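You operate a simulated robot arm through the tools that you are given. There is no shell and no other tool. Be economical: measure what you need, move in short steps, check, and stop when the job is done.

You are at the controls of a simulated two-armed robot. One attempt, no reset.

## Task
Pick up the pillar with one hand, pass it to the other hand and put it on the pedestal top. Set down upright: pillar.

It is judged by the outcome, as a careful person would: the job done as asked, and still so three seconds after it is handed in. It fails if anything else is knocked over, pushed out of place, dropped, spilled or broken.

## Robot
Two 6-joint arms with two-finger parallel grippers on one trunk, on a base that drives. Base frame: it is fixed to the floor where the robot stands at the start and does not move with it; the origin is under the middle of the robot, x ahead of it, y to its left, z up; the surface under the hand at the start is at about z = 900. Units: mm, rad, N and s.
The left shoulder is at the start at [-89, 177, 806], the right one opposite. With the tool pointing down near the work surface each hand reaches from about 100 to 680 mm from the robot's upright axis, wherever it stands, measured 20 degrees to its own side. Places, roughly: pedestal top (38x24 cm) [1920, 140, 580]. Payload 1.57 kg a hand.
Tool frame (each hand has its own): the origin (TCP) lies between the finger pads and is the grasp point; the fingertips stand 30 mm ahead of it; z points along the fingers, y is the line along which they close. The gripper opens to 80 mm. The fingers are 17 mm wide and 12 mm thick; the gripper's body (40 by 82 mm) begins 80 mm behind the TCP.
Orientation is that of the tool frame in the base frame, as [roll, pitch, yaw] about the fixed x, y, z axes, in that order (R = Rz(yaw) Ry(pitch) Rx(roll)). With the fingers straight down and closing along the base's y, the tool's x points along the base's -x, its y along +y and its z along -z.

## Interface
- The arms move only by the tool servo_tool. It takes "left_motion", "right_motion" or both (then of equal length, played together; a hand with none holds still); each is one flat list of numbers, 7 for each row, row after row: the gripper command, from -1 (shut) to 1 (fully open), values between in proportion, then the shift along the tool's x, y, z in units of 20 mm (1.0 is 20 mm), then the turn, a rotation vector about the tool's x, y, z in units of 5 degrees (1.0 is 5 degrees). In form: [hand, tx, ty, tz, rx, ry, rz, hand, tx, ty, tz, rx, ry, rz, ...]. A call has 1 to 10 rows; each row shifts and turns the commanded pose from where the row before left it, along the tool's axes as they then stand. A call with a number of a shift or a turn outside -1 to 1 is refused whole. Rows are played at 5 a second. More than 50 mm and 0.15 rad between two rows, or a gripper value outside its range, and nothing of the call is played. A pose out of reach is approached as far as the arm can. The call stops where the force on the tool passes 40 N (or 10 N more than at its start, if that is more) or the arm is blocked; 0.2 s more then pass. The fingers move at their own pace (about 72 mm/s each) and stop on an object; they squeeze with about 36 N. The grip force told is the motor's: it shows also when the fingers shut on nothing. Time passes only in rows, and 0.2 s behind the last, so rows that do not move let the fingers close. It gives the time, the measured TCP pose, the force on the tool (base axes), the opening and the grip force at its end, in the units of the frame above (readings bear some noise), with the torque about the TCP (base axes, N m) and any sound that the robot's microphone picked up, and new pictures: "views" is both (left out), scene, wrist or none (wrist: the cameras of the hands that moved).
- Cameras (640 x 400 px; columns grow to the right, rows downward): "scene" is now at [31.5, -40.9, 1537.5]; the picture's right is [-0.47, -0.88, 0.00], its down [-0.58, 0.31, -0.75] and it looks along [0.66, -0.35, -0.66] (base axes); focal length 284 px, centre (320, 200). "left" rides on the left gripper at [72, 7, -122] in its tool frame; the picture's right is [-0.09, 1.00, 0.00], its down [-0.84, -0.08, -0.54] and it looks along [-0.54, -0.05, 0.84] (tool axes); focal length 238 px, centre (320, 200). "right" rides on the right gripper at [72, -7, -122] in its tool frame; the picture's right is [0.09, 1.00, 0.00], its down [-0.84, 0.08, -0.54] and it looks along [-0.54, 0.05, 0.84] (tool axes); focal length 238 px, centre (320, 200).
- lift_body(by): slides the trunk up (or, below 0, down) by that many mm; the arms and the scene camera ride with it, the base frame stays. It gives what a move gives, with no picture.
- steer(legs): drives the robot by 1 to 6 legs, each [ahead, left, turn to the left] in mm, mm and rad, along the robot's own axes; the way and the turn of a leg run together, so that a leg with both is an arc; at most 1500 mm and 3.142 rad a leg. The arms and the cameras ride along, it lands a little off, and it stops where it bumps. It gives what a move gives, and a new picture of the scene camera.
- turn_head(pan, tilt): turns the head with the scene camera to pan (to the left, within 2.496 rad either way) and tilt (down, from -0.506 to 1.204), counted from straight ahead of the robot. It gives what a move gives, and a new picture of the scene camera.
- locate(camera, pixels): there is no depth. For up to 12 entries [column, row, z] of the newest picture of that camera ("zoom" is the newest enlarged one), the place [x, y] in the base frame at which the ray of that pixel passes the height z, good to about 2 mm. No time passes.
- close_up(camera, box): a new picture of the part [left, top, right, bottom] of that camera's present view, enlarged. No time passes.
- job_done(): hands the job in; it is judged then, once.

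Keep the steps short. Do not move on a guess: measure, check each grasp and each placing, and mend mistakes. In all there are 80 turns and 260 pictures (those below and enlarged ones count). Leave the grippers open and the arms clear of the work at the hand-in unless told otherwise, and finish with a single line.

The tools are called as name(argument=value, ...) on one line, values as JSON. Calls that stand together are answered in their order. servo_tool: Moves the arms, as the interface text tells. Its arguments: {"type":"object","properties":{"left_motion":{"type":"array","items":{"type":"number"}},"right_motion":{"type":"array","items":{"type":"number"}},"views":{"type":"string","enum":["both","scene","wrist","none"]}},"required":[]} The other tools are called the same way: lift_body (by) slides the trunk up or down; steer (legs) drives the base; turn_head (pan, tilt) turns the head that bears the scene camera; locate (camera, pixels) gives the place at which the rays of pixels pass given heights; close_up (camera, box) takes an enlarged picture of a part of a camera's view; job_done () hands the job in.

At the start:

```text
clock: 0.0
left_ee_pos: [412.7, 14.6, 1144.8]
left_ee_rot: [3.141, 0.0, 3.141]
left_wrist_force: [-0.1, -0.3, -1.6]
left_wrist_torque: [-0.03, 0.02, 0.0]
left_width: 79.6
left_grasp_force: 0.1
right_ee_pos: [402.0, -362.5, 1110.8]
right_ee_rot: [-3.14, 0.001, 3.141]
right_wrist_force: [0.0, -0.2, 0.7]
right_wrist_torque: [-0.02, -0.02, -0.03]
right_width: 80.1
right_grasp_force: 0.1
trunk travel left (down, up): [-250.0, 78.0]
robot x, y, heading: [-1.3, -0.9, -0.0]
head pan, tilt: [-0.485, 0.721]
```

scene: 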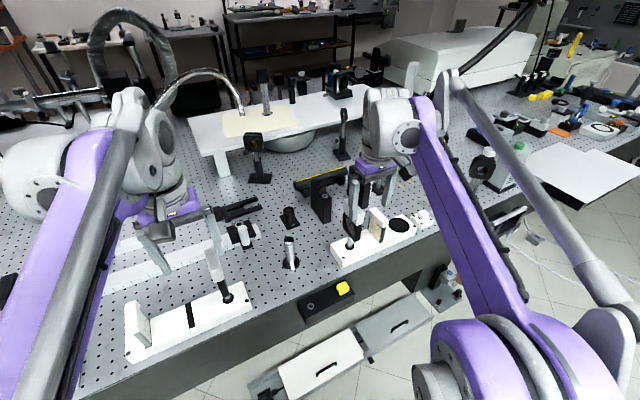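
right: 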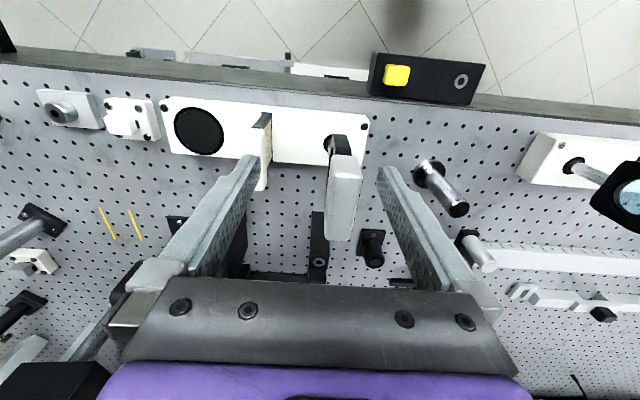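
left: 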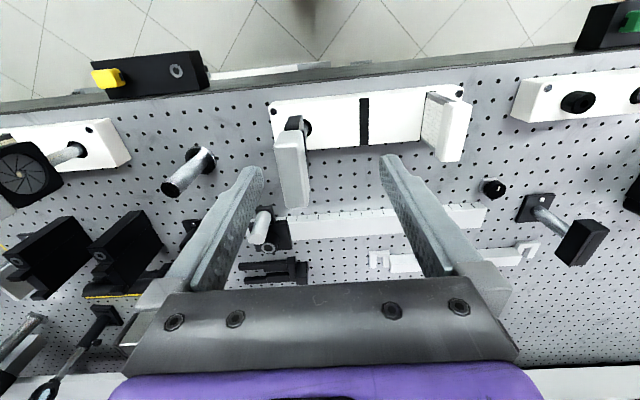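

I need to find the pillar first, so I'm enlarging the parts of the views near the hands.

close_up(camera="right", box=[120, 60, 520, 310])

close_up(camera="left", box=[120, 60, 520, 310])

close_up(camera="scene", box=[220, 120, 460, 270])

close_up(camera="scene", box=[80, 220, 320, 370])

```text
1.60 times, centred on (320, 185) of right
```

zoom: 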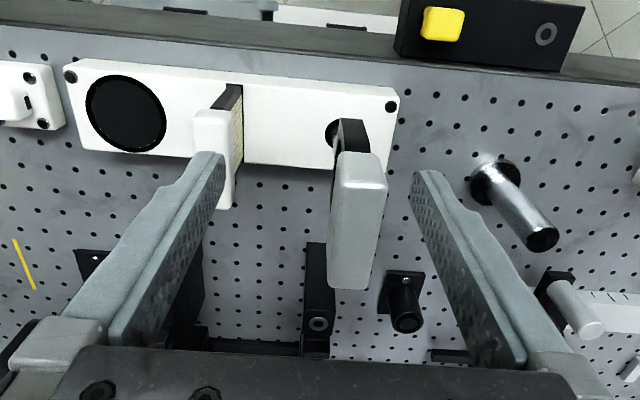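

```text
1.60 times, centred on (320, 185) of left
```

zoom: 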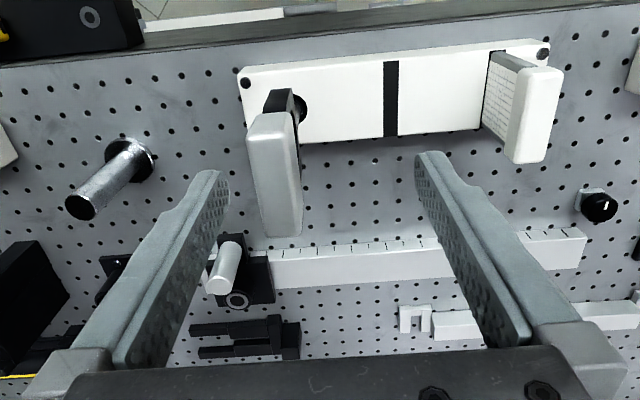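

```text
2.67 times, centred on (340, 195) of scene
```

zoom: 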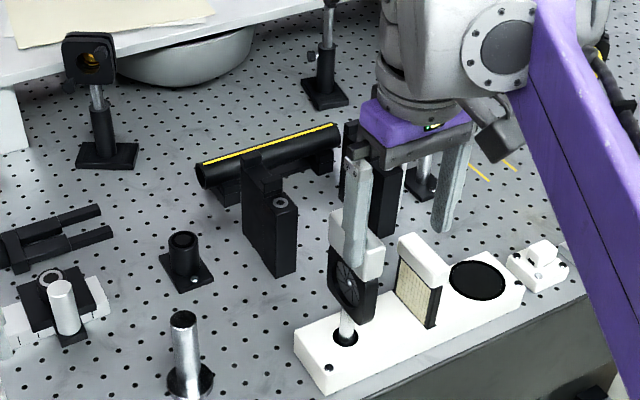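

```text
2.67 times, centred on (200, 295) of scene
```

zoom: 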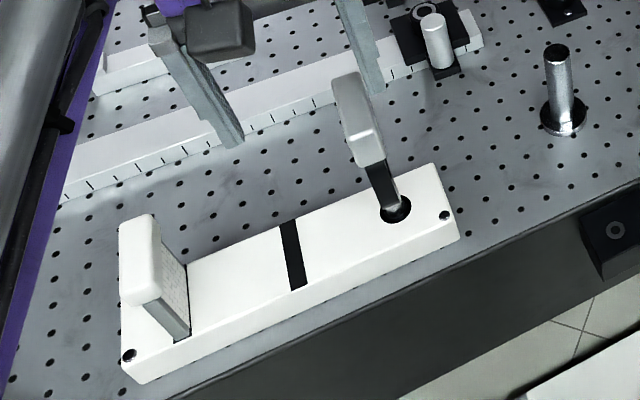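

The silver round post with a black foot near scene pixel (290,253) could be the pillar. I'll look around before deciding, and find the pedestal too.

turn_head(pan=0.1, tilt=0.35)

turn_head(pan=-0.2, tilt=0.95)

turn_head(pan=-1.4, tilt=0.5)

turn_head(pan=1.3, tilt=0.5)

```text
clock: 1.0
left_ee_pos: [413.4, 15.0, 1144.2]
left_ee_rot: [-3.141, 0.0, 3.141]
left_wrist_force: [0.1, 0.2, 0.8]
left_wrist_torque: [0.01, -0.05, 0.02]
left_width: 80.2
left_grasp_force: 0.0
right_ee_pos: [403.3, -361.8, 1111.9]
right_ee_rot: [-3.141, 0.0, 3.14]
right_wrist_force: [-0.1, 0.2, 0.5]
right_wrist_torque: [-0.01, -0.04, -0.01]
right_width: 80.1
right_grasp_force: 0.0
trunk travel left (down, up): [-250.0, 78.0]
robot x, y, heading: [-1.1, -1.9, -0.001]
head pan, tilt: [0.099, 0.351]
```

scene: 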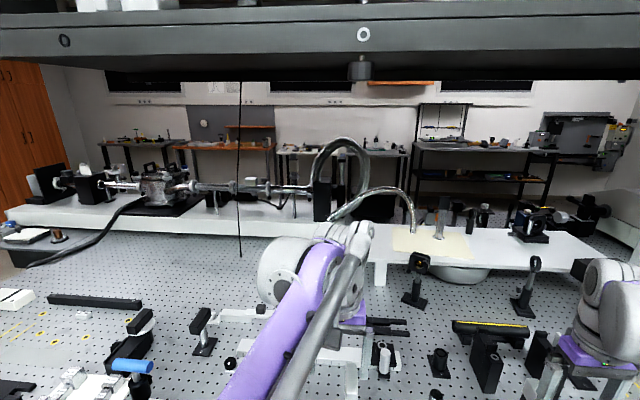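

```text
clock: 2.0
left_ee_pos: [413.6, 14.6, 1145.0]
left_ee_rot: [-3.141, 0.0, -3.141]
left_wrist_force: [0.5, 0.4, -0.7]
left_wrist_torque: [0.0, -0.02, 0.01]
left_width: 80.1
left_grasp_force: 0.0
right_ee_pos: [402.4, -361.4, 1111.4]
right_ee_rot: [3.142, 0.0, -3.141]
right_wrist_force: [0.8, 0.0, -0.3]
right_wrist_torque: [0.01, 0.01, 0.01]
right_width: 79.9
right_grasp_force: 0.0
trunk travel left (down, up): [-250.0, 78.0]
robot x, y, heading: [0.6, -2.6, 0.003]
head pan, tilt: [-0.201, 0.949]
```

scene: 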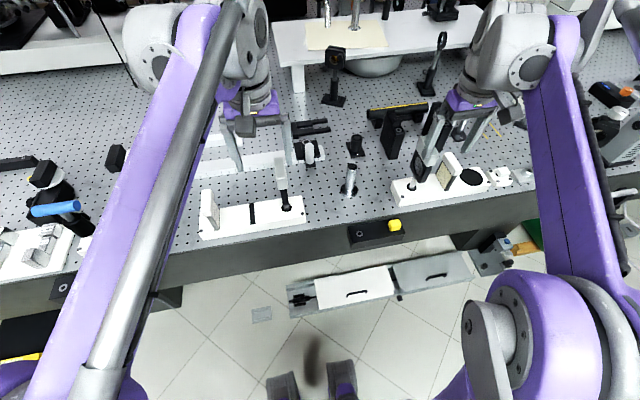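

```text
clock: 3.4
left_ee_pos: [414.3, 14.0, 1144.9]
left_ee_rot: [-3.141, -0.001, 3.141]
left_wrist_force: [0.0, 1.6, -0.2]
left_wrist_torque: [0.0, -0.01, 0.01]
left_width: 79.9
left_grasp_force: 0.0
right_ee_pos: [402.1, -362.1, 1112.2]
right_ee_rot: [-3.141, -0.001, -3.14]
right_wrist_force: [-0.4, 0.1, 0.2]
right_wrist_torque: [0.03, 0.0, -0.01]
right_width: 79.9
right_grasp_force: 0.1
trunk travel left (down, up): [-250.0, 78.0]
robot x, y, heading: [0.8, 1.3, 0.001]
head pan, tilt: [-1.4, 0.499]
```

scene: 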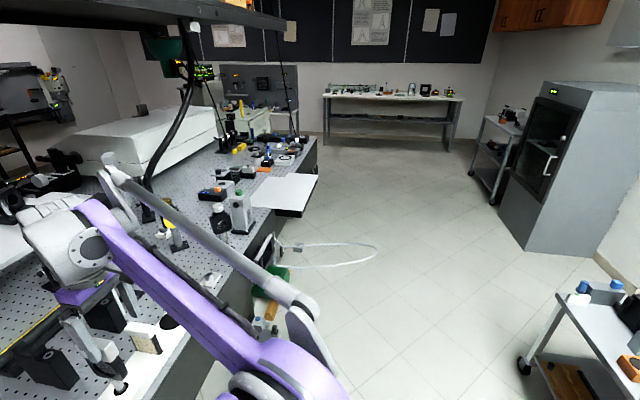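

```text
clock: 5.8
left_ee_pos: [413.0, 14.1, 1145.4]
left_ee_rot: [-3.14, -0.001, 3.142]
left_wrist_force: [-0.5, -0.6, -1.2]
left_wrist_torque: [-0.01, 0.0, -0.01]
left_width: 79.9
left_grasp_force: 0.1
right_ee_pos: [403.1, -362.1, 1111.5]
right_ee_rot: [3.14, 0.0, 3.14]
right_wrist_force: [-0.2, 0.5, -0.8]
right_wrist_torque: [-0.01, 0.02, 0.01]
right_width: 79.9
right_grasp_force: 0.0
trunk travel left (down, up): [-250.0, 78.0]
robot x, y, heading: [1.4, 0.3, -0.001]
head pan, tilt: [1.3, 0.499]
```

scene: 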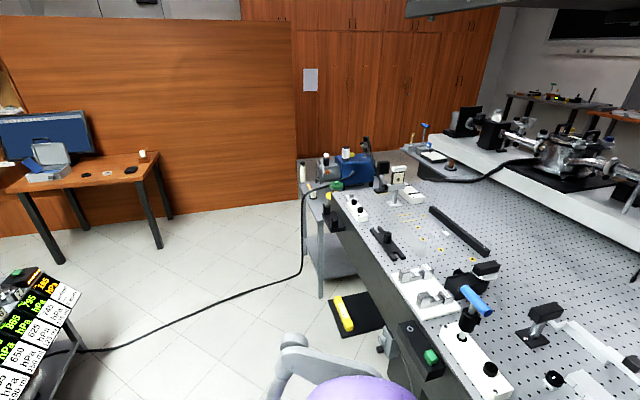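

I'm looking straight ahead again, first to find the pedestal near [1920,140,580], then down at the bench.

turn_head(pan=-0.2, tilt=0.45)

close_up(camera="scene", box=[200, 100, 520, 300])

close_up(camera="scene", box=[0, 100, 320, 300])

turn_head(pan=-0.2, tilt=0.95)

close_up(camera="scene", box=[280, 110, 440, 210])

locate(camera="scene", pixels=[[348, 191, 900], [350, 168, 980], [350, 168, 960], [310, 160, 900], [356, 152, 900], [290, 204, 930], [410, 186, 930]])

```text
clock: 7.4
left_ee_pos: [413.7, 14.0, 1145.3]
left_ee_rot: [3.14, 0.001, -3.141]
left_wrist_force: [-0.6, 1.0, -0.2]
left_wrist_torque: [0.0, 0.01, -0.07]
left_width: 79.9
left_grasp_force: 0.0
right_ee_pos: [402.6, -361.9, 1112.5]
right_ee_rot: [-3.14, 0.0, -3.141]
right_wrist_force: [0.3, 0.1, 0.7]
right_wrist_torque: [-0.03, -0.03, -0.04]
right_width: 79.8
right_grasp_force: 0.0
trunk travel left (down, up): [-250.0, 78.0]
robot x, y, heading: [2.0, -1.9, -0.006]
head pan, tilt: [-0.201, 0.45]
```

scene: 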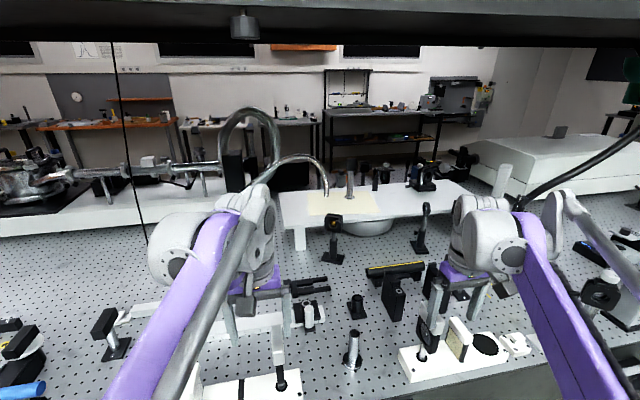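

```text
2.00 times, centred on (360, 200) of scene
```

zoom: 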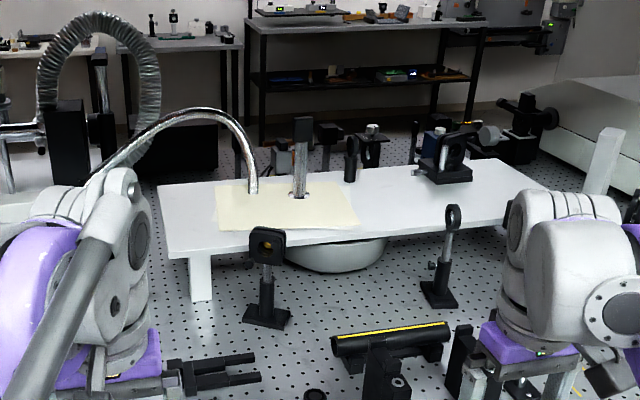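

```text
2.00 times, centred on (160, 200) of scene
```

zoom: 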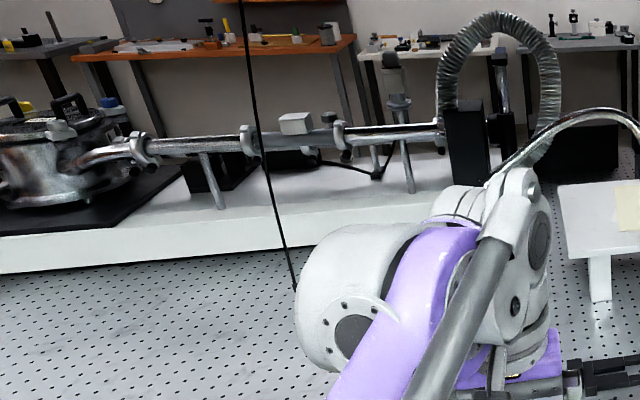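

```text
clock: 8.3
left_ee_pos: [413.7, 13.8, 1145.3]
left_ee_rot: [3.141, -0.001, 3.14]
left_wrist_force: [-0.5, -0.8, 0.0]
left_wrist_torque: [0.01, -0.02, 0.0]
left_width: 79.9
left_grasp_force: 0.0
right_ee_pos: [403.2, -363.0, 1112.5]
right_ee_rot: [3.141, 0.001, 3.142]
right_wrist_force: [0.7, 0.4, 0.3]
right_wrist_torque: [-0.01, -0.02, 0.0]
right_width: 80.1
right_grasp_force: 0.0
trunk travel left (down, up): [-250.0, 78.0]
robot x, y, heading: [-0.9, 2.2, 0.002]
head pan, tilt: [-0.201, 0.949]
```

scene: 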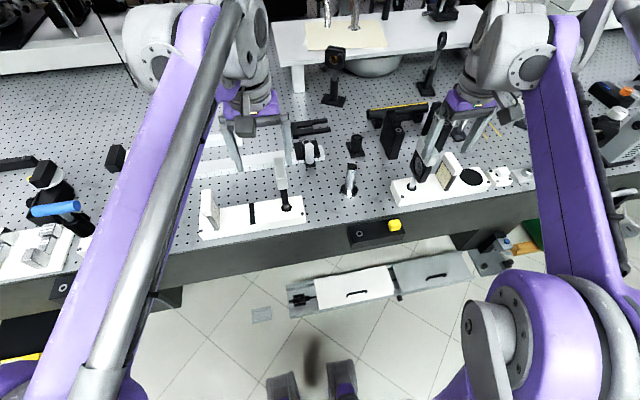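

```text
4.00 times, centred on (360, 160) of scene
```

zoom: 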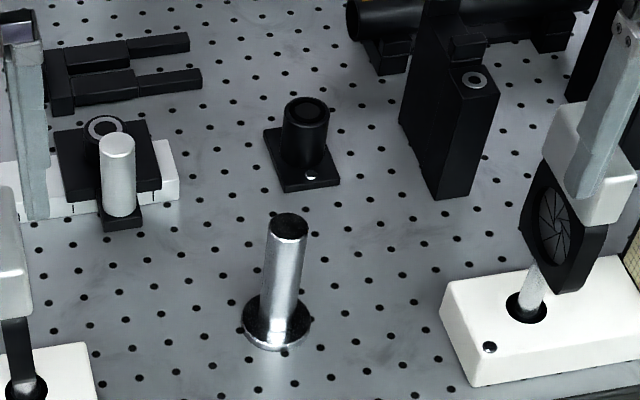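

```text
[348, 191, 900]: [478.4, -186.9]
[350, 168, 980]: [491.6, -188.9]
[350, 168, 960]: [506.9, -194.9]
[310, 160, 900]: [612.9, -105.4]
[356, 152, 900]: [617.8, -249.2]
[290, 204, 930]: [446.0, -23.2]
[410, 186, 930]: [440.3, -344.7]
```

The bench stands at z=900. The silver post is at about (479,-189), with a top near z=1000, a round foot and nothing else near it. It's the only free-standing pillar I can see. I'll lift the right hand 40 mm and bring it above the post, watching the wrist camera.

servo_tool(right_motion=[1, 0, 0, -1, 0, 0, 0, 1, 0, 0, -1, 0, 0, 0, 1, -0.4, 1, 0, 0, 0, 0, 1, -0.4, 1, 0, 0, 0, 0, 1, -0.4, 1, 0, 0, 0, 0, 1, -0.4, 1, 0, 0, 0, 0, 1, -0.4, 1, 0, 0, 0, 0, 1, -0.4, 1, 0, 0, 0, 0, 1, -0.4, 1, 0, 0, 0, 0, 1, -0.4, 1, 0, 0, 0, 0], views="both")

close_up(camera="right", box=[200, 60, 440, 210])

```text
clock: 10.5
left_ee_pos: [414.7, 15.6, 1144.8]
left_ee_rot: [3.141, 0.003, 3.141]
left_wrist_force: [0.2, 0.6, 0.2]
left_wrist_torque: [-0.02, 0.03, 0.02]
left_width: 80.0
left_grasp_force: 0.0
right_ee_pos: [466.1, -200.8, 1152.2]
right_ee_rot: [3.141, 0.0, 3.141]
right_wrist_force: [-0.1, 0.8, 0.0]
right_wrist_torque: [-0.01, -0.02, -0.02]
right_width: 79.8
right_grasp_force: 0.0
trunk travel left (down, up): [-250.0, 78.0]
robot x, y, heading: [1.7, -0.2, -0.003]
head pan, tilt: [-0.201, 0.949]
```

scene: 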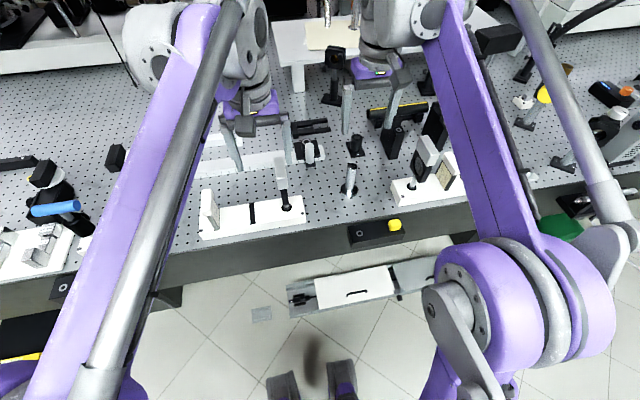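
right: 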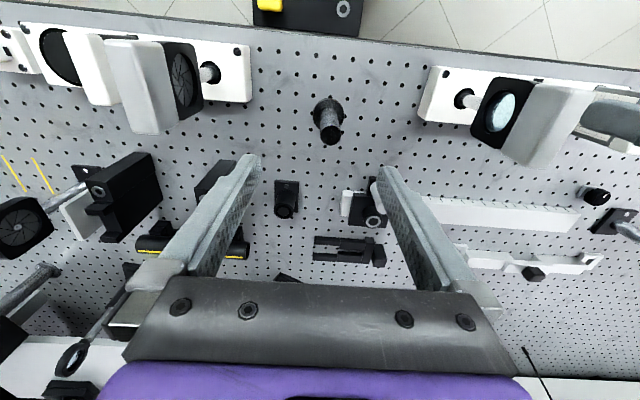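

```text
2.67 times, centred on (320, 135) of right
```

zoom: 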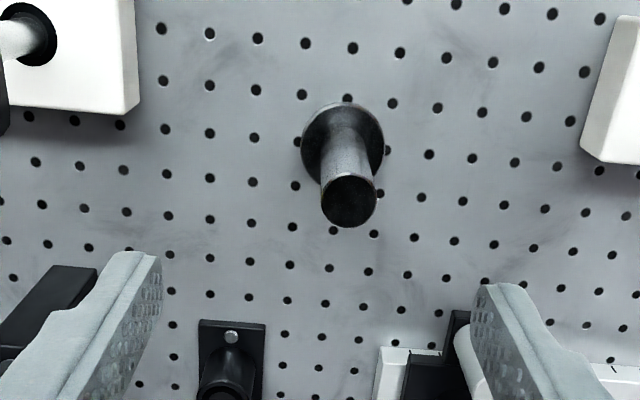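

The wrist view shows the post clearly. I'm locating its foot and top.

locate(camera="zoom", pixels=[[342, 146, 900], [342, 146, 908], [348, 201, 980], [348, 201, 990], [348, 201, 1000], [348, 201, 1010], [321, 201, 1000], [376, 201, 1000], [301, 146, 904], [384, 146, 904]])

locate(camera="scene", pixels=[[349, 191, 904], [352, 166, 990], [352, 166, 1000], [352, 166, 1010]])

```text
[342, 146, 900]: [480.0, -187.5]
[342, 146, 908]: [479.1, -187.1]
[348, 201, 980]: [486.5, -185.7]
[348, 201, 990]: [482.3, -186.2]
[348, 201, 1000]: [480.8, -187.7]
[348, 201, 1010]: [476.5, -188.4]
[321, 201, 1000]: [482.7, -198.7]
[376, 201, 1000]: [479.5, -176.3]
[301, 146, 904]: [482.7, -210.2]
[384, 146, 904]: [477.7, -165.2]
```

```text
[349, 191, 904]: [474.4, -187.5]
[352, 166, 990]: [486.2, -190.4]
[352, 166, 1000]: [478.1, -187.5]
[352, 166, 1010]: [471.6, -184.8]
```

The post stands at (480,-187.5), about 22 mm across, 100 mm tall, with a foot about 45 mm wide. I'll centre the right hand on it and go down to about TCP z=982, so the lower shaft stays free for the left hand.

servo_tool(right_motion=[1, -0.7, 0.66, 0, 0, 0, 0, 1, 0, 0, -0.0, 0, 0, 0, 1, 0, 0, 1, 0, 0, 0, 1, 0, 0, 1, 0, 0, 0, 1, 0, 0, 1, 0, 0, 0, 1, 0, 0, 1, 0, 0, 0, 1, 0, 0, 1, 0, 0, 0, 1, 0, 0, 1, 0, 0, 0], views="wrist")

```text
clock: 12.3
left_ee_pos: [414.2, 15.3, 1143.7]
left_ee_rot: [3.141, -0.001, 3.142]
left_wrist_force: [-0.1, -0.5, 0.0]
left_wrist_torque: [0.02, 0.0, 0.0]
left_width: 80.0
left_grasp_force: 0.0
right_ee_pos: [480.8, -190.1, 1032.6]
right_ee_rot: [3.141, 0.001, -3.141]
right_wrist_force: [0.5, 0.7, 0.6]
right_wrist_torque: [-0.01, 0.01, 0.03]
right_width: 79.9
right_grasp_force: 0.1
trunk travel left (down, up): [-250.0, 78.0]
robot x, y, heading: [3.0, -2.2, 0.001]
head pan, tilt: [-0.201, 0.949]
```

right: 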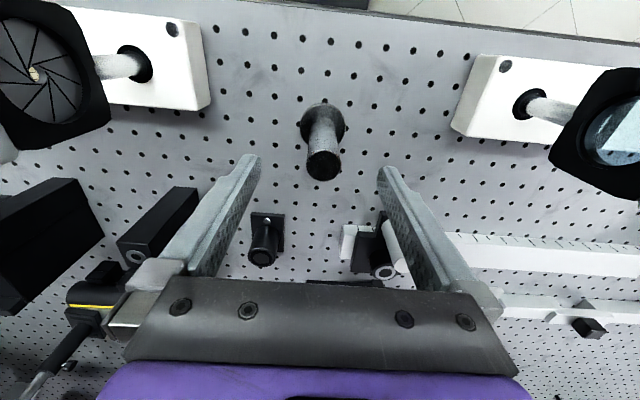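

locate(camera="right", pixels=[[323, 165, 1000], [322, 124, 904]])

```text
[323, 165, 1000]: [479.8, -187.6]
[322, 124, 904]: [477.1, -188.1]
```

The hand is lined up to within 2 mm, so I'm going down 50 mm and closing.

servo_tool(right_motion=[1, 0.05, 0.12, 0.85, 0, 0, 0, 1, 0, 0, 0.85, 0, 0, 0, 1, 0, 0, 0.8, 0, 0, 0, 1, 0, 0, 0, 0, 0, 0], views="wrist")

servo_tool(right_motion=[-1, 0, 0, 0, 0, 0, 0, -1, 0, 0, 0, 0, 0, 0, -1, 0, 0, 0, 0, 0, 0, -1, 0, 0, 0, 0, 0, 0], views="wrist")

```text
clock: 13.3
left_ee_pos: [412.9, 13.6, 1145.0]
left_ee_rot: [-3.141, 0.0, -3.141]
left_wrist_force: [0.2, 0.5, 0.0]
left_wrist_torque: [-0.01, 0.01, 0.03]
left_width: 79.9
left_grasp_force: 0.0
right_ee_pos: [479.8, -185.9, 981.8]
right_ee_rot: [-3.141, 0.002, -3.141]
right_wrist_force: [0.9, 0.2, 0.7]
right_wrist_torque: [0.03, 0.03, 0.01]
right_width: 79.9
right_grasp_force: 0.1
trunk travel left (down, up): [-250.0, 78.0]
robot x, y, heading: [-0.4, 1.6, 0.003]
head pan, tilt: [-0.201, 0.949]
```

right: 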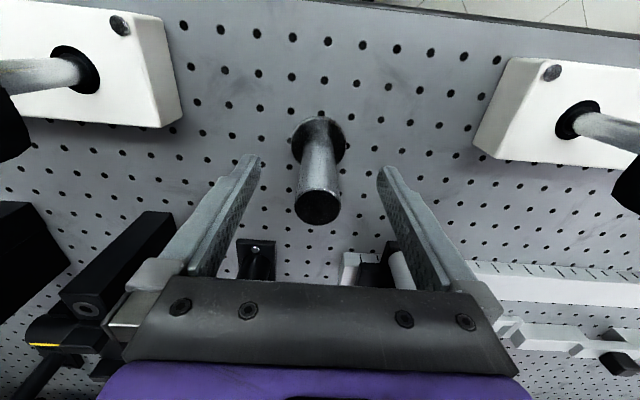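

```text
clock: 14.3
left_ee_pos: [413.8, 15.1, 1144.1]
left_ee_rot: [-3.141, 0.0, -3.141]
left_wrist_force: [0.0, 0.4, 0.3]
left_wrist_torque: [0.0, 0.0, 0.01]
left_width: 80.1
left_grasp_force: 0.1
right_ee_pos: [480.9, -185.0, 980.8]
right_ee_rot: [3.141, 0.0, -3.139]
right_wrist_force: [-0.1, 1.5, 0.1]
right_wrist_torque: [0.15, 0.02, 0.0]
right_width: 24.1
right_grasp_force: 35.6
trunk travel left (down, up): [-250.0, 78.0]
robot x, y, heading: [1.9, 1.1, -0.005]
head pan, tilt: [-0.201, 0.949]
```

right: 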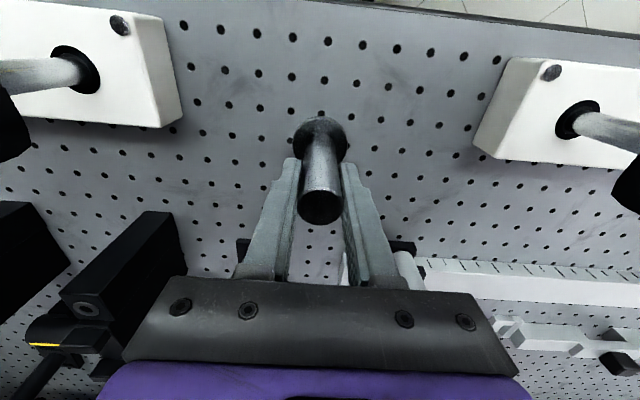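

The fingers are gripping at 24 mm with 36 N. I'll lift carefully and check the force.

servo_tool(right_motion=[-1, 0, 0, -0.5, 0, 0, 0, -1, 0, 0, -0.5, 0, 0, 0, -1, 0, 0, -1, 0, 0, 0, -1, 0, 0, -1, 0, 0, 0], views="wrist")

```text
clock: 15.3
left_ee_pos: [413.4, 15.6, 1144.6]
left_ee_rot: [3.14, 0.0, 3.141]
left_wrist_force: [0.0, 0.5, 0.1]
left_wrist_torque: [0.01, 0.02, -0.03]
left_width: 80.2
left_grasp_force: 0.1
right_ee_pos: [480.1, -186.6, 1042.3]
right_ee_rot: [3.14, 0.001, 3.141]
right_wrist_force: [0.5, -0.4, -3.3]
right_wrist_torque: [-0.03, 0.02, 0.0]
right_width: 24.1
right_grasp_force: 36.0
trunk travel left (down, up): [-250.0, 78.0]
robot x, y, heading: [-0.2, 1.2, -0.001]
head pan, tilt: [-0.201, 0.949]
```

right: 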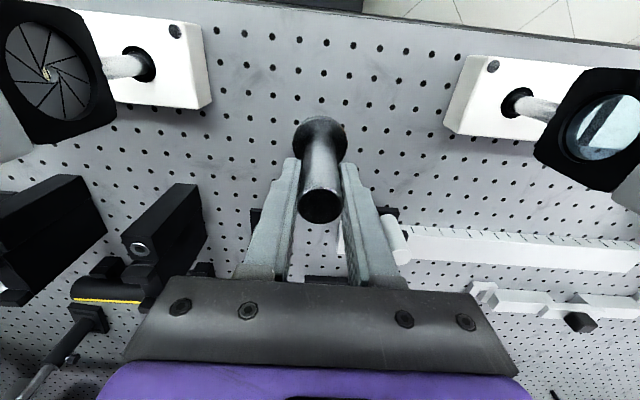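

The post came up freely at about 3.3 N. I'll raise both hands and then back away from the bench.

servo_tool(right_motion=[-1, 0, 0, -1, 0, 0, 0, -1, 0, 0, -1, 0, 0, 0, -1, 0, 0, -1, 0, 0, 0, -1, 0, 0, -1, 0, 0, 0, -1, 0, 0, -1, 0, 0, 0], left_motion=[1, 0, 0, -1, 0, 0, 0, 1, 0, 0, -1, 0, 0, 0, 1, 0, 0, -1, 0, 0, 0, 1, 0, 0, 0, 0, 0, 0, 1, 0, 0, 0, 0, 0, 0], views="scene")

turn_head(pan=2.4, tilt=0.6)

turn_head(pan=-2.4, tilt=0.6)

turn_head(pan=-1.2, tilt=0.5)

```text
clock: 16.5
left_ee_pos: [413.9, 11.7, 1204.8]
left_ee_rot: [3.141, 0.0, -3.141]
left_wrist_force: [-0.4, -0.3, -0.3]
left_wrist_torque: [0.01, 0.01, -0.01]
left_width: 79.7
left_grasp_force: 0.1
right_ee_pos: [479.7, -188.9, 1141.8]
right_ee_rot: [-3.141, 0.0, 3.142]
right_wrist_force: [-0.5, -0.3, -3.1]
right_wrist_torque: [-0.04, 0.02, 0.03]
right_width: 24.2
right_grasp_force: 35.7
trunk travel left (down, up): [-250.0, 78.0]
robot x, y, heading: [2.7, -1.0, 0.004]
head pan, tilt: [-0.201, 0.949]
```

scene: 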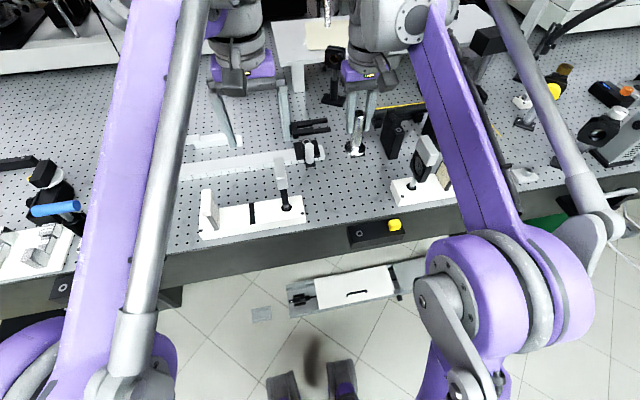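

```text
clock: 18.9
left_ee_pos: [414.2, 12.5, 1204.6]
left_ee_rot: [-3.141, 0.0, -3.141]
left_wrist_force: [0.3, -0.8, 0.9]
left_wrist_torque: [-0.01, -0.04, -0.03]
left_width: 80.2
left_grasp_force: 0.0
right_ee_pos: [480.3, -186.6, 1140.3]
right_ee_rot: [-3.141, -0.001, -3.142]
right_wrist_force: [0.7, 1.1, -2.7]
right_wrist_torque: [0.06, 0.01, 0.0]
right_width: 24.4
right_grasp_force: 36.2
trunk travel left (down, up): [-250.0, 78.0]
robot x, y, heading: [1.1, -4.8, 0.002]
head pan, tilt: [2.4, 0.6]
```

scene: 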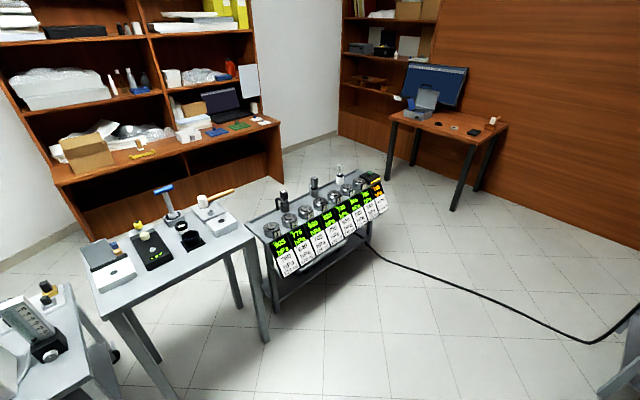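

```text
clock: 22.6
left_ee_pos: [414.4, 14.3, 1206.8]
left_ee_rot: [3.141, -0.001, -3.141]
left_wrist_force: [0.2, 0.1, -0.8]
left_wrist_torque: [0.01, 0.0, 0.0]
left_width: 80.0
left_grasp_force: 0.1
right_ee_pos: [478.6, -187.2, 1140.8]
right_ee_rot: [-3.142, 0.0, -3.141]
right_wrist_force: [0.6, 0.4, -2.5]
right_wrist_torque: [0.09, -0.01, 0.0]
right_width: 24.0
right_grasp_force: 36.1
trunk travel left (down, up): [-250.0, 78.0]
robot x, y, heading: [-1.1, -2.4, 0.0]
head pan, tilt: [-2.4, 0.6]
```

scene: 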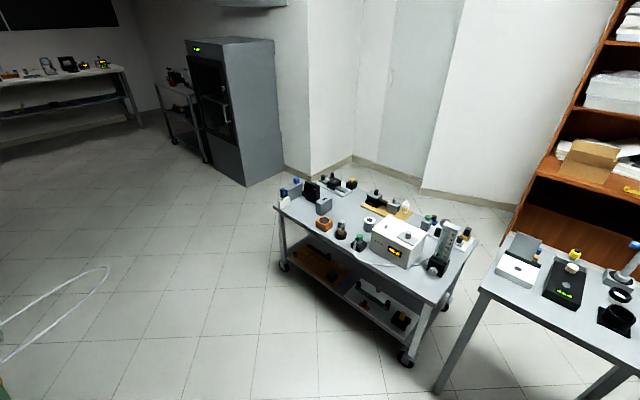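

```text
clock: 24.1
left_ee_pos: [414.1, 12.2, 1204.9]
left_ee_rot: [3.14, -0.001, 3.139]
left_wrist_force: [0.0, -0.4, 0.6]
left_wrist_torque: [0.03, 0.03, -0.02]
left_width: 79.8
left_grasp_force: 0.0
right_ee_pos: [479.3, -186.5, 1141.3]
right_ee_rot: [3.141, 0.0, -3.141]
right_wrist_force: [-0.2, -0.1, -3.3]
right_wrist_torque: [0.11, 0.0, 0.01]
right_width: 24.2
right_grasp_force: 35.6
trunk travel left (down, up): [-250.0, 78.0]
robot x, y, heading: [0.7, -1.6, -0.001]
head pan, tilt: [-1.201, 0.499]
```

scene: 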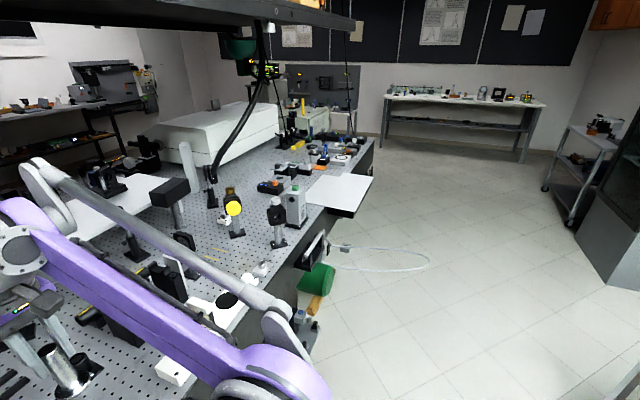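

Backing off about 400 mm looks clear. Before driving round, I'll measure the right end of the bench, the cable loop and the carts.

locate(camera="scene", pixels=[[375, 138, 900], [372, 178, 900], [360, 140, 900], [345, 217, 900], [430, 262, 0], [430, 262, 600], [546, 190, 0], [575, 225, 0], [522, 160, 0], [390, 150, 0], [318, 345, 900]])

close_up(camera="scene", box=[200, 80, 460, 340])

```text
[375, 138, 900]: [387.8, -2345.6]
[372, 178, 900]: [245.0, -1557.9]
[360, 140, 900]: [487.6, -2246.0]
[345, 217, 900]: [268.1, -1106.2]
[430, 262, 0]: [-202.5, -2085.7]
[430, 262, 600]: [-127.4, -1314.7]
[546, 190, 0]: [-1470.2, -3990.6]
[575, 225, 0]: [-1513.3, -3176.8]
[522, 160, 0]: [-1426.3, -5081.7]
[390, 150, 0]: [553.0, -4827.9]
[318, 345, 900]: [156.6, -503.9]
```

```text
1.54 times, centred on (330, 210) of scene
```

zoom: 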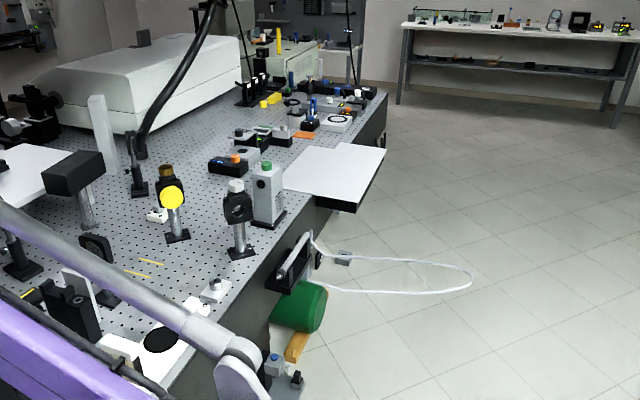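

The bench's right end is at y≈-2350, the front edge at x≈390, and a cable loop reaches to x≈-200. I'm checking how much room there is behind me before backing.

turn_head(pan=-2.45, tilt=0.7)

locate(camera="scene", pixels=[[290, 225, 0], [410, 330, 0], [445, 355, 0], [275, 175, 850], [430, 270, 850], [470, 260, 850], [580, 350, 850], [290, 160, 0]])

turn_head(pan=2.45, tilt=0.8)

locate(camera="scene", pixels=[[260, 200, 850], [100, 280, 850], [265, 320, 0], [300, 270, 0], [380, 140, 850]])

```text
clock: 25.5
left_ee_pos: [415.5, 13.6, 1206.2]
left_ee_rot: [3.14, 0.001, 3.14]
left_wrist_force: [0.2, -0.4, -0.1]
left_wrist_torque: [0.0, 0.0, 0.03]
left_width: 80.2
left_grasp_force: 0.1
right_ee_pos: [479.2, -186.3, 1141.1]
right_ee_rot: [-3.14, 0.0, -3.141]
right_wrist_force: [0.4, -0.1, -2.2]
right_wrist_torque: [-0.03, 0.0, -0.03]
right_width: 24.4
right_grasp_force: 36.1
trunk travel left (down, up): [-250.0, 78.0]
robot x, y, heading: [-1.1, -0.8, 0.0]
head pan, tilt: [-2.45, 0.7]
```

scene: 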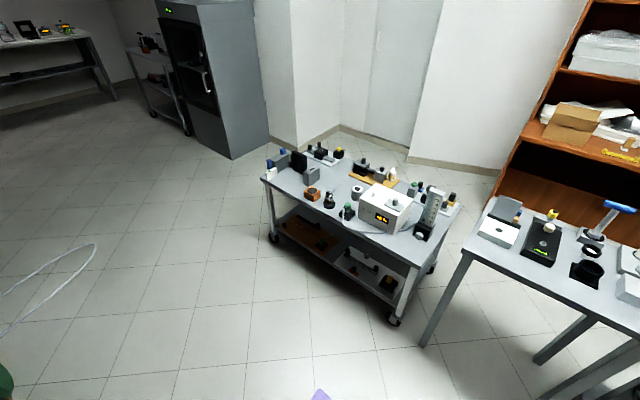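

```text
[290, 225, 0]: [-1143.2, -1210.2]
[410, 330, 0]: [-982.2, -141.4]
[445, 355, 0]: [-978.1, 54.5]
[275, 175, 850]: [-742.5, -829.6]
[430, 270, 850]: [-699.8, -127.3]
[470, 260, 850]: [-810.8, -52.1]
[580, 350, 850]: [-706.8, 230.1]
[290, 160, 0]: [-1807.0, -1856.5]
```

```text
clock: 29.4
left_ee_pos: [413.6, 13.2, 1205.6]
left_ee_rot: [-3.141, -0.001, 3.141]
left_wrist_force: [0.4, -0.7, 0.7]
left_wrist_torque: [0.02, 0.0, -0.01]
left_width: 80.3
left_grasp_force: 0.1
right_ee_pos: [479.0, -187.0, 1140.4]
right_ee_rot: [-3.141, -0.002, 3.141]
right_wrist_force: [-0.5, 0.4, -3.2]
right_wrist_torque: [0.0, 0.02, 0.0]
right_width: 24.1
right_grasp_force: 35.8
trunk travel left (down, up): [-250.0, 78.0]
robot x, y, heading: [1.3, 0.5, -0.004]
head pan, tilt: [2.45, 0.799]
```

scene: 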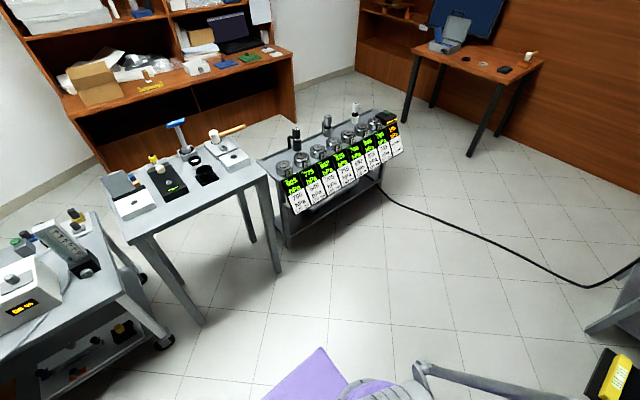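

```text
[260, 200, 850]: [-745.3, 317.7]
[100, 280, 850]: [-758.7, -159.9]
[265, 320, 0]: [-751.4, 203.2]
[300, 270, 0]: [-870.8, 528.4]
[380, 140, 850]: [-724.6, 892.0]
```

The carts behind start at x≈-750 at the nearest. I'm backing 300 mm, which clears the bench and keeps a margin, with the head looking forward again.

steer(legs=[[-300, 0, 0]])

turn_head(pan=0.0, tilt=0.85)

```text
clock: 31.4
left_ee_pos: [120.4, 14.5, 1205.3]
left_ee_rot: [-3.141, 0.0, -3.139]
left_wrist_force: [0.4, -0.1, 0.0]
left_wrist_torque: [-0.06, -0.01, -0.02]
left_width: 79.9
left_grasp_force: 0.0
right_ee_pos: [185.8, -186.4, 1140.7]
right_ee_rot: [3.141, 0.002, -3.14]
right_wrist_force: [-0.2, -0.1, -3.2]
right_wrist_torque: [0.02, 0.01, -0.02]
right_width: 24.1
right_grasp_force: 35.8
trunk travel left (down, up): [-250.0, 78.0]
robot x, y, heading: [-290.9, -1.7, 0.001]
head pan, tilt: [2.45, 0.799]
```

scene: 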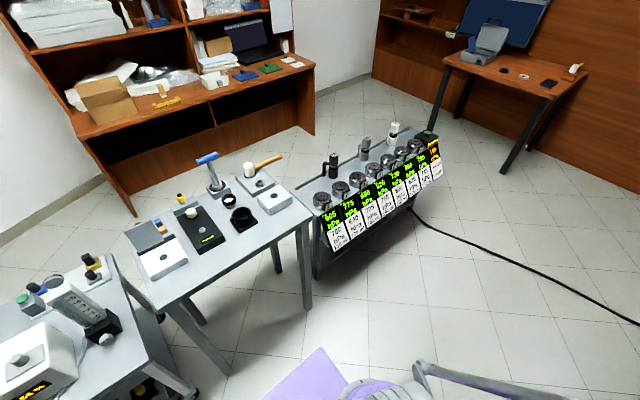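

```text
clock: 33.6
left_ee_pos: [120.9, 14.1, 1206.1]
left_ee_rot: [3.141, -0.001, -3.14]
left_wrist_force: [0.2, -0.3, -0.2]
left_wrist_torque: [-0.01, 0.01, 0.0]
left_width: 80.3
left_grasp_force: 0.0
right_ee_pos: [187.1, -186.1, 1141.1]
right_ee_rot: [3.141, -0.001, -3.138]
right_wrist_force: [0.2, -0.4, -2.8]
right_wrist_torque: [-0.03, 0.01, 0.0]
right_width: 23.8
right_grasp_force: 36.4
trunk travel left (down, up): [-250.0, 78.0]
robot x, y, heading: [-292.7, -0.8, 0.0]
head pan, tilt: [0.0, 0.85]
```

scene: 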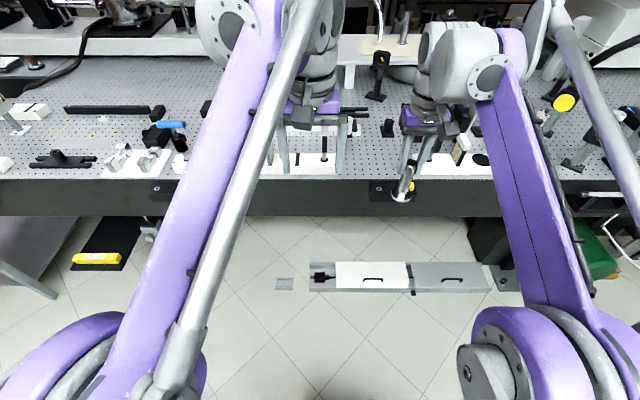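

The hand-over will go like this. The right hand holds the top from above with its fingers turned 90° (closing along x). The left hand comes in tilted about 50° and grips the lower shaft, closing along y, so the fingers don't share space. I'm starting the turns of both hands in place.

servo_tool(right_motion=[-1, 0, 0, 0, 0, 0, -1, -1, 0, 0, 0, 0, 0, -1, -1, 0, 0, 0, 0, 0, -1, -1, 0, 0, 0, 0, 0, -1, -1, 0, 0, 0, 0, 0, -1, -1, 0, 0, 0, 0, 0, -1, -1, 0, 0, 0, 0, 0, -1, -1, 0, 0, 0, 0, 0, -1, -1, 0, 0, 0, 0, 0, -1, -1, 0, 0, 0, 0, 0, -1], left_motion=[1, 0, 0, 0, 0, -1, 0, 1, 0, 0, 0, 0, -1, 0, 1, 0, 0, 0, 0, -1, 0, 1, 0, 0, 0, 0, -1, 0, 1, 0, 0, 0, 0, -1, 0, 1, 0, 0, 0, 0, -1, 0, 1, 0, 0, 0, 0, -1, 0, 1, 0, 0, 0, 0, -1, 0, 1, 0, 0, 0, 0, -1, 0, 1, 0, 0, 0, 0, -1, 0], views="both")

```text
clock: 35.8
left_ee_pos: [120.7, 14.4, 1205.3]
left_ee_rot: [3.14, 0.876, -3.138]
left_wrist_force: [0.2, 0.5, -0.9]
left_wrist_torque: [0.0, -0.01, -0.01]
left_width: 79.8
left_grasp_force: 0.1
right_ee_pos: [185.3, -184.7, 1141.7]
right_ee_rot: [3.14, 0.0, -2.264]
right_wrist_force: [0.1, 0.2, -3.2]
right_wrist_torque: [-0.03, -0.03, 0.0]
right_width: 24.1
right_grasp_force: 36.1
trunk travel left (down, up): [-250.0, 78.0]
robot x, y, heading: [-293.7, -2.7, 0.001]
head pan, tilt: [0.0, 0.85]
```

scene: 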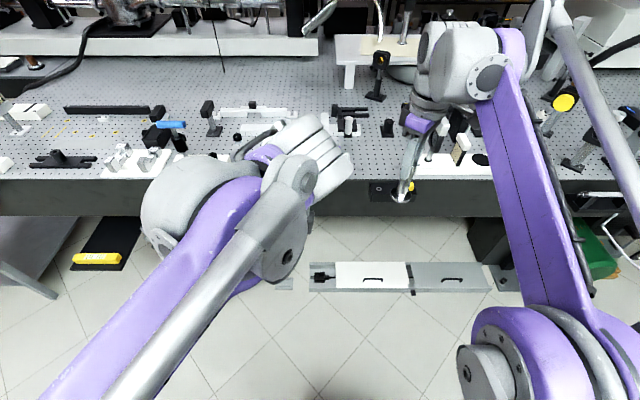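
right: 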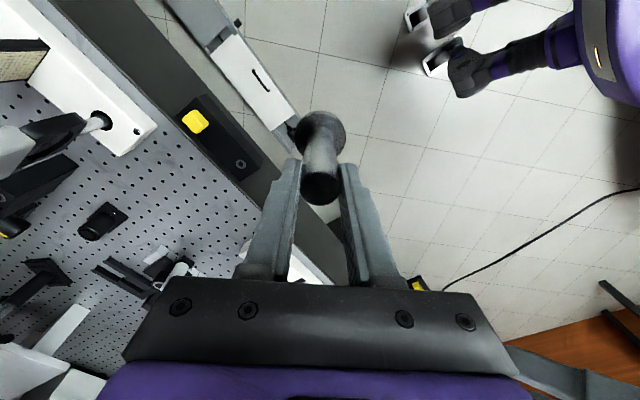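
left: 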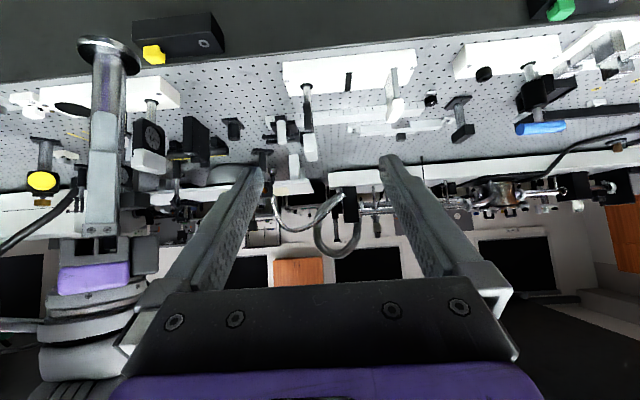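

Both turns worked. Next, the right hand turns its last 40° and the left moves to a standby pose behind where the pillar will be.

servo_tool(right_motion=[-1, 0, 0, 0, 0, 0, -1, -1, 0, 0, 0, 0, 0, -1, -1, 0, 0, 0, 0, 0, -1, -1, 0, 0, 0, 0, 0, -1, -1, 0, 0, 0, 0, 0, -1, -1, 0, 0, 0, 0, 0, -1, -1, 0, 0, 0, 0, 0, -1, -1, 0, 0, 0, 0, 0, -1, -1, 0, 0, 0, 0, 0, 0, -1, 0, 0, 0, 0, 0, 0], left_motion=[1, 0.2, -0.52, -0.06, 0, 0, 0, 1, 0.2, -0.52, -0.06, 0, 0, 0, 1, 0.2, -0.52, -0.06, 0, 0, 0, 1, 0.2, -0.52, -0.06, 0, 0, 0, 1, 0.2, -0.52, -0.06, 0, 0, 0, 1, 0.2, -0.52, -0.06, 0, 0, 0, 1, 0.2, -0.52, -0.06, 0, 0, 0, 1, 0.2, -0.52, -0.06, 0, 0, 0, 1, 0.2, -0.52, -0.06, 0, 0, 0, 1, 0.2, -0.52, -0.06, 0, 0, 0], views="both")

```text
clock: 38.0
left_ee_pos: [86.6, -89.8, 1183.7]
left_ee_rot: [3.141, 0.872, -3.139]
left_wrist_force: [-0.5, 0.3, 0.0]
left_wrist_torque: [-0.02, 0.01, 0.01]
left_width: 80.2
left_grasp_force: 0.1
right_ee_pos: [185.0, -186.8, 1141.4]
right_ee_rot: [-3.141, 0.002, -1.566]
right_wrist_force: [0.2, -0.7, -2.8]
right_wrist_torque: [0.01, -0.05, -0.02]
right_width: 23.9
right_grasp_force: 36.3
trunk travel left (down, up): [-250.0, 78.0]
robot x, y, heading: [-290.6, -3.4, -0.001]
head pan, tilt: [0.0, 0.85]
```

scene: 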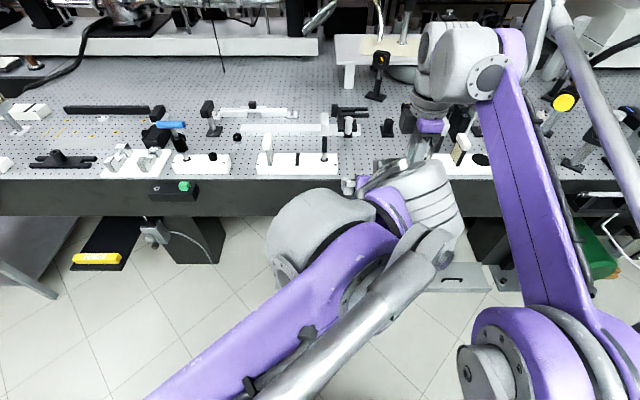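
right: 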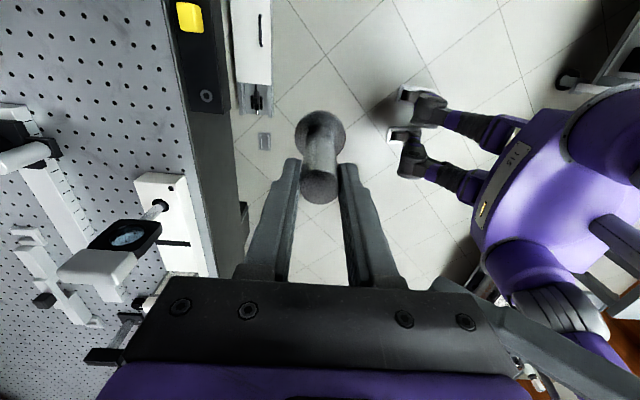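
left: 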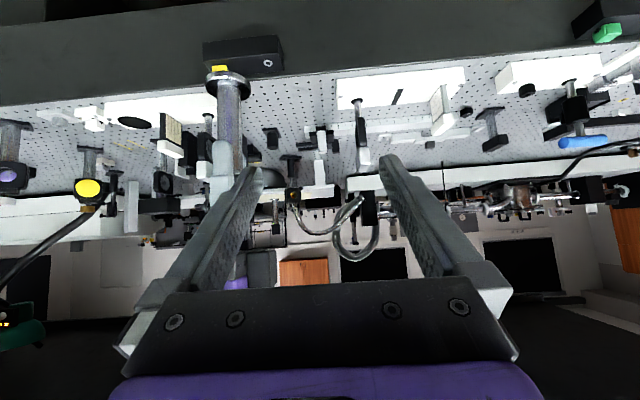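

The pillar hangs upright. I'm bringing it 97 mm left, in front of the left gripper.

servo_tool(right_motion=[-1, -0.5, 0, 0, 0, 0, 0, -1, -0.5, 0, 0, 0, 0, 0, -1, -0.5, 0, 0, 0, 0, 0, -1, -0.5, 0, 0, 0, 0, 0, -1, -0.5, 0, 0, 0, 0, 0, -1, -0.5, 0, 0, 0, 0, 0, -1, -0.5, 0, 0, 0, 0, 0, -1, -0.5, 0, 0, 0, 0, 0, -1, -0.5, 0, 0, 0, 0, 0, -1, -0.35, 0, 0, 0, 0, 0], views="both")

close_up(camera="left", box=[160, 40, 480, 240])

```text
clock: 40.2
left_ee_pos: [87.0, -68.7, 1180.6]
left_ee_rot: [3.134, 0.871, -3.114]
left_wrist_force: [-0.5, -0.5, 0.3]
left_wrist_torque: [0.05, 0.01, 0.0]
left_width: 79.9
left_grasp_force: 0.1
right_ee_pos: [188.0, -111.3, 1140.2]
right_ee_rot: [-3.141, -0.007, -1.614]
right_wrist_force: [0.1, -1.1, -3.2]
right_wrist_torque: [-0.01, -0.04, -0.01]
right_width: 24.0
right_grasp_force: 36.0
trunk travel left (down, up): [-250.0, 78.0]
robot x, y, heading: [-292.9, -2.4, 0.006]
head pan, tilt: [0.0, 0.85]
```

scene: 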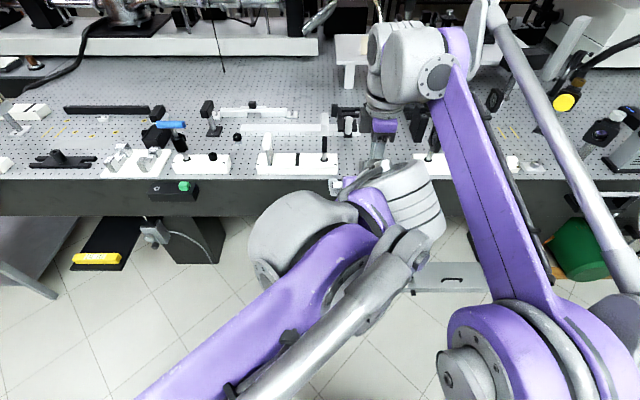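
right: 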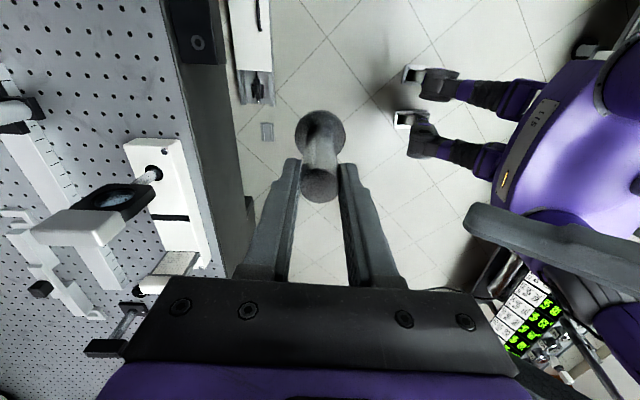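

```text
2.00 times, centred on (320, 140) of left
```

zoom: 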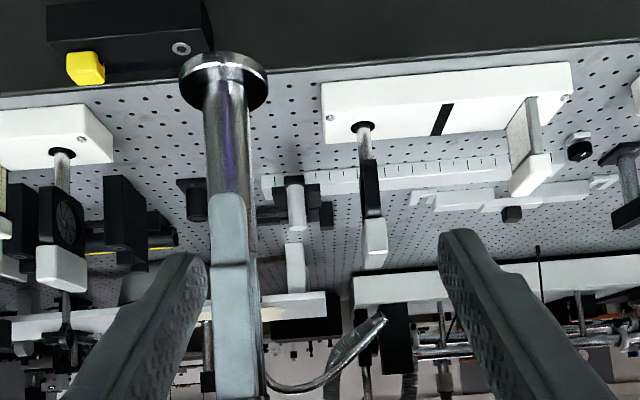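

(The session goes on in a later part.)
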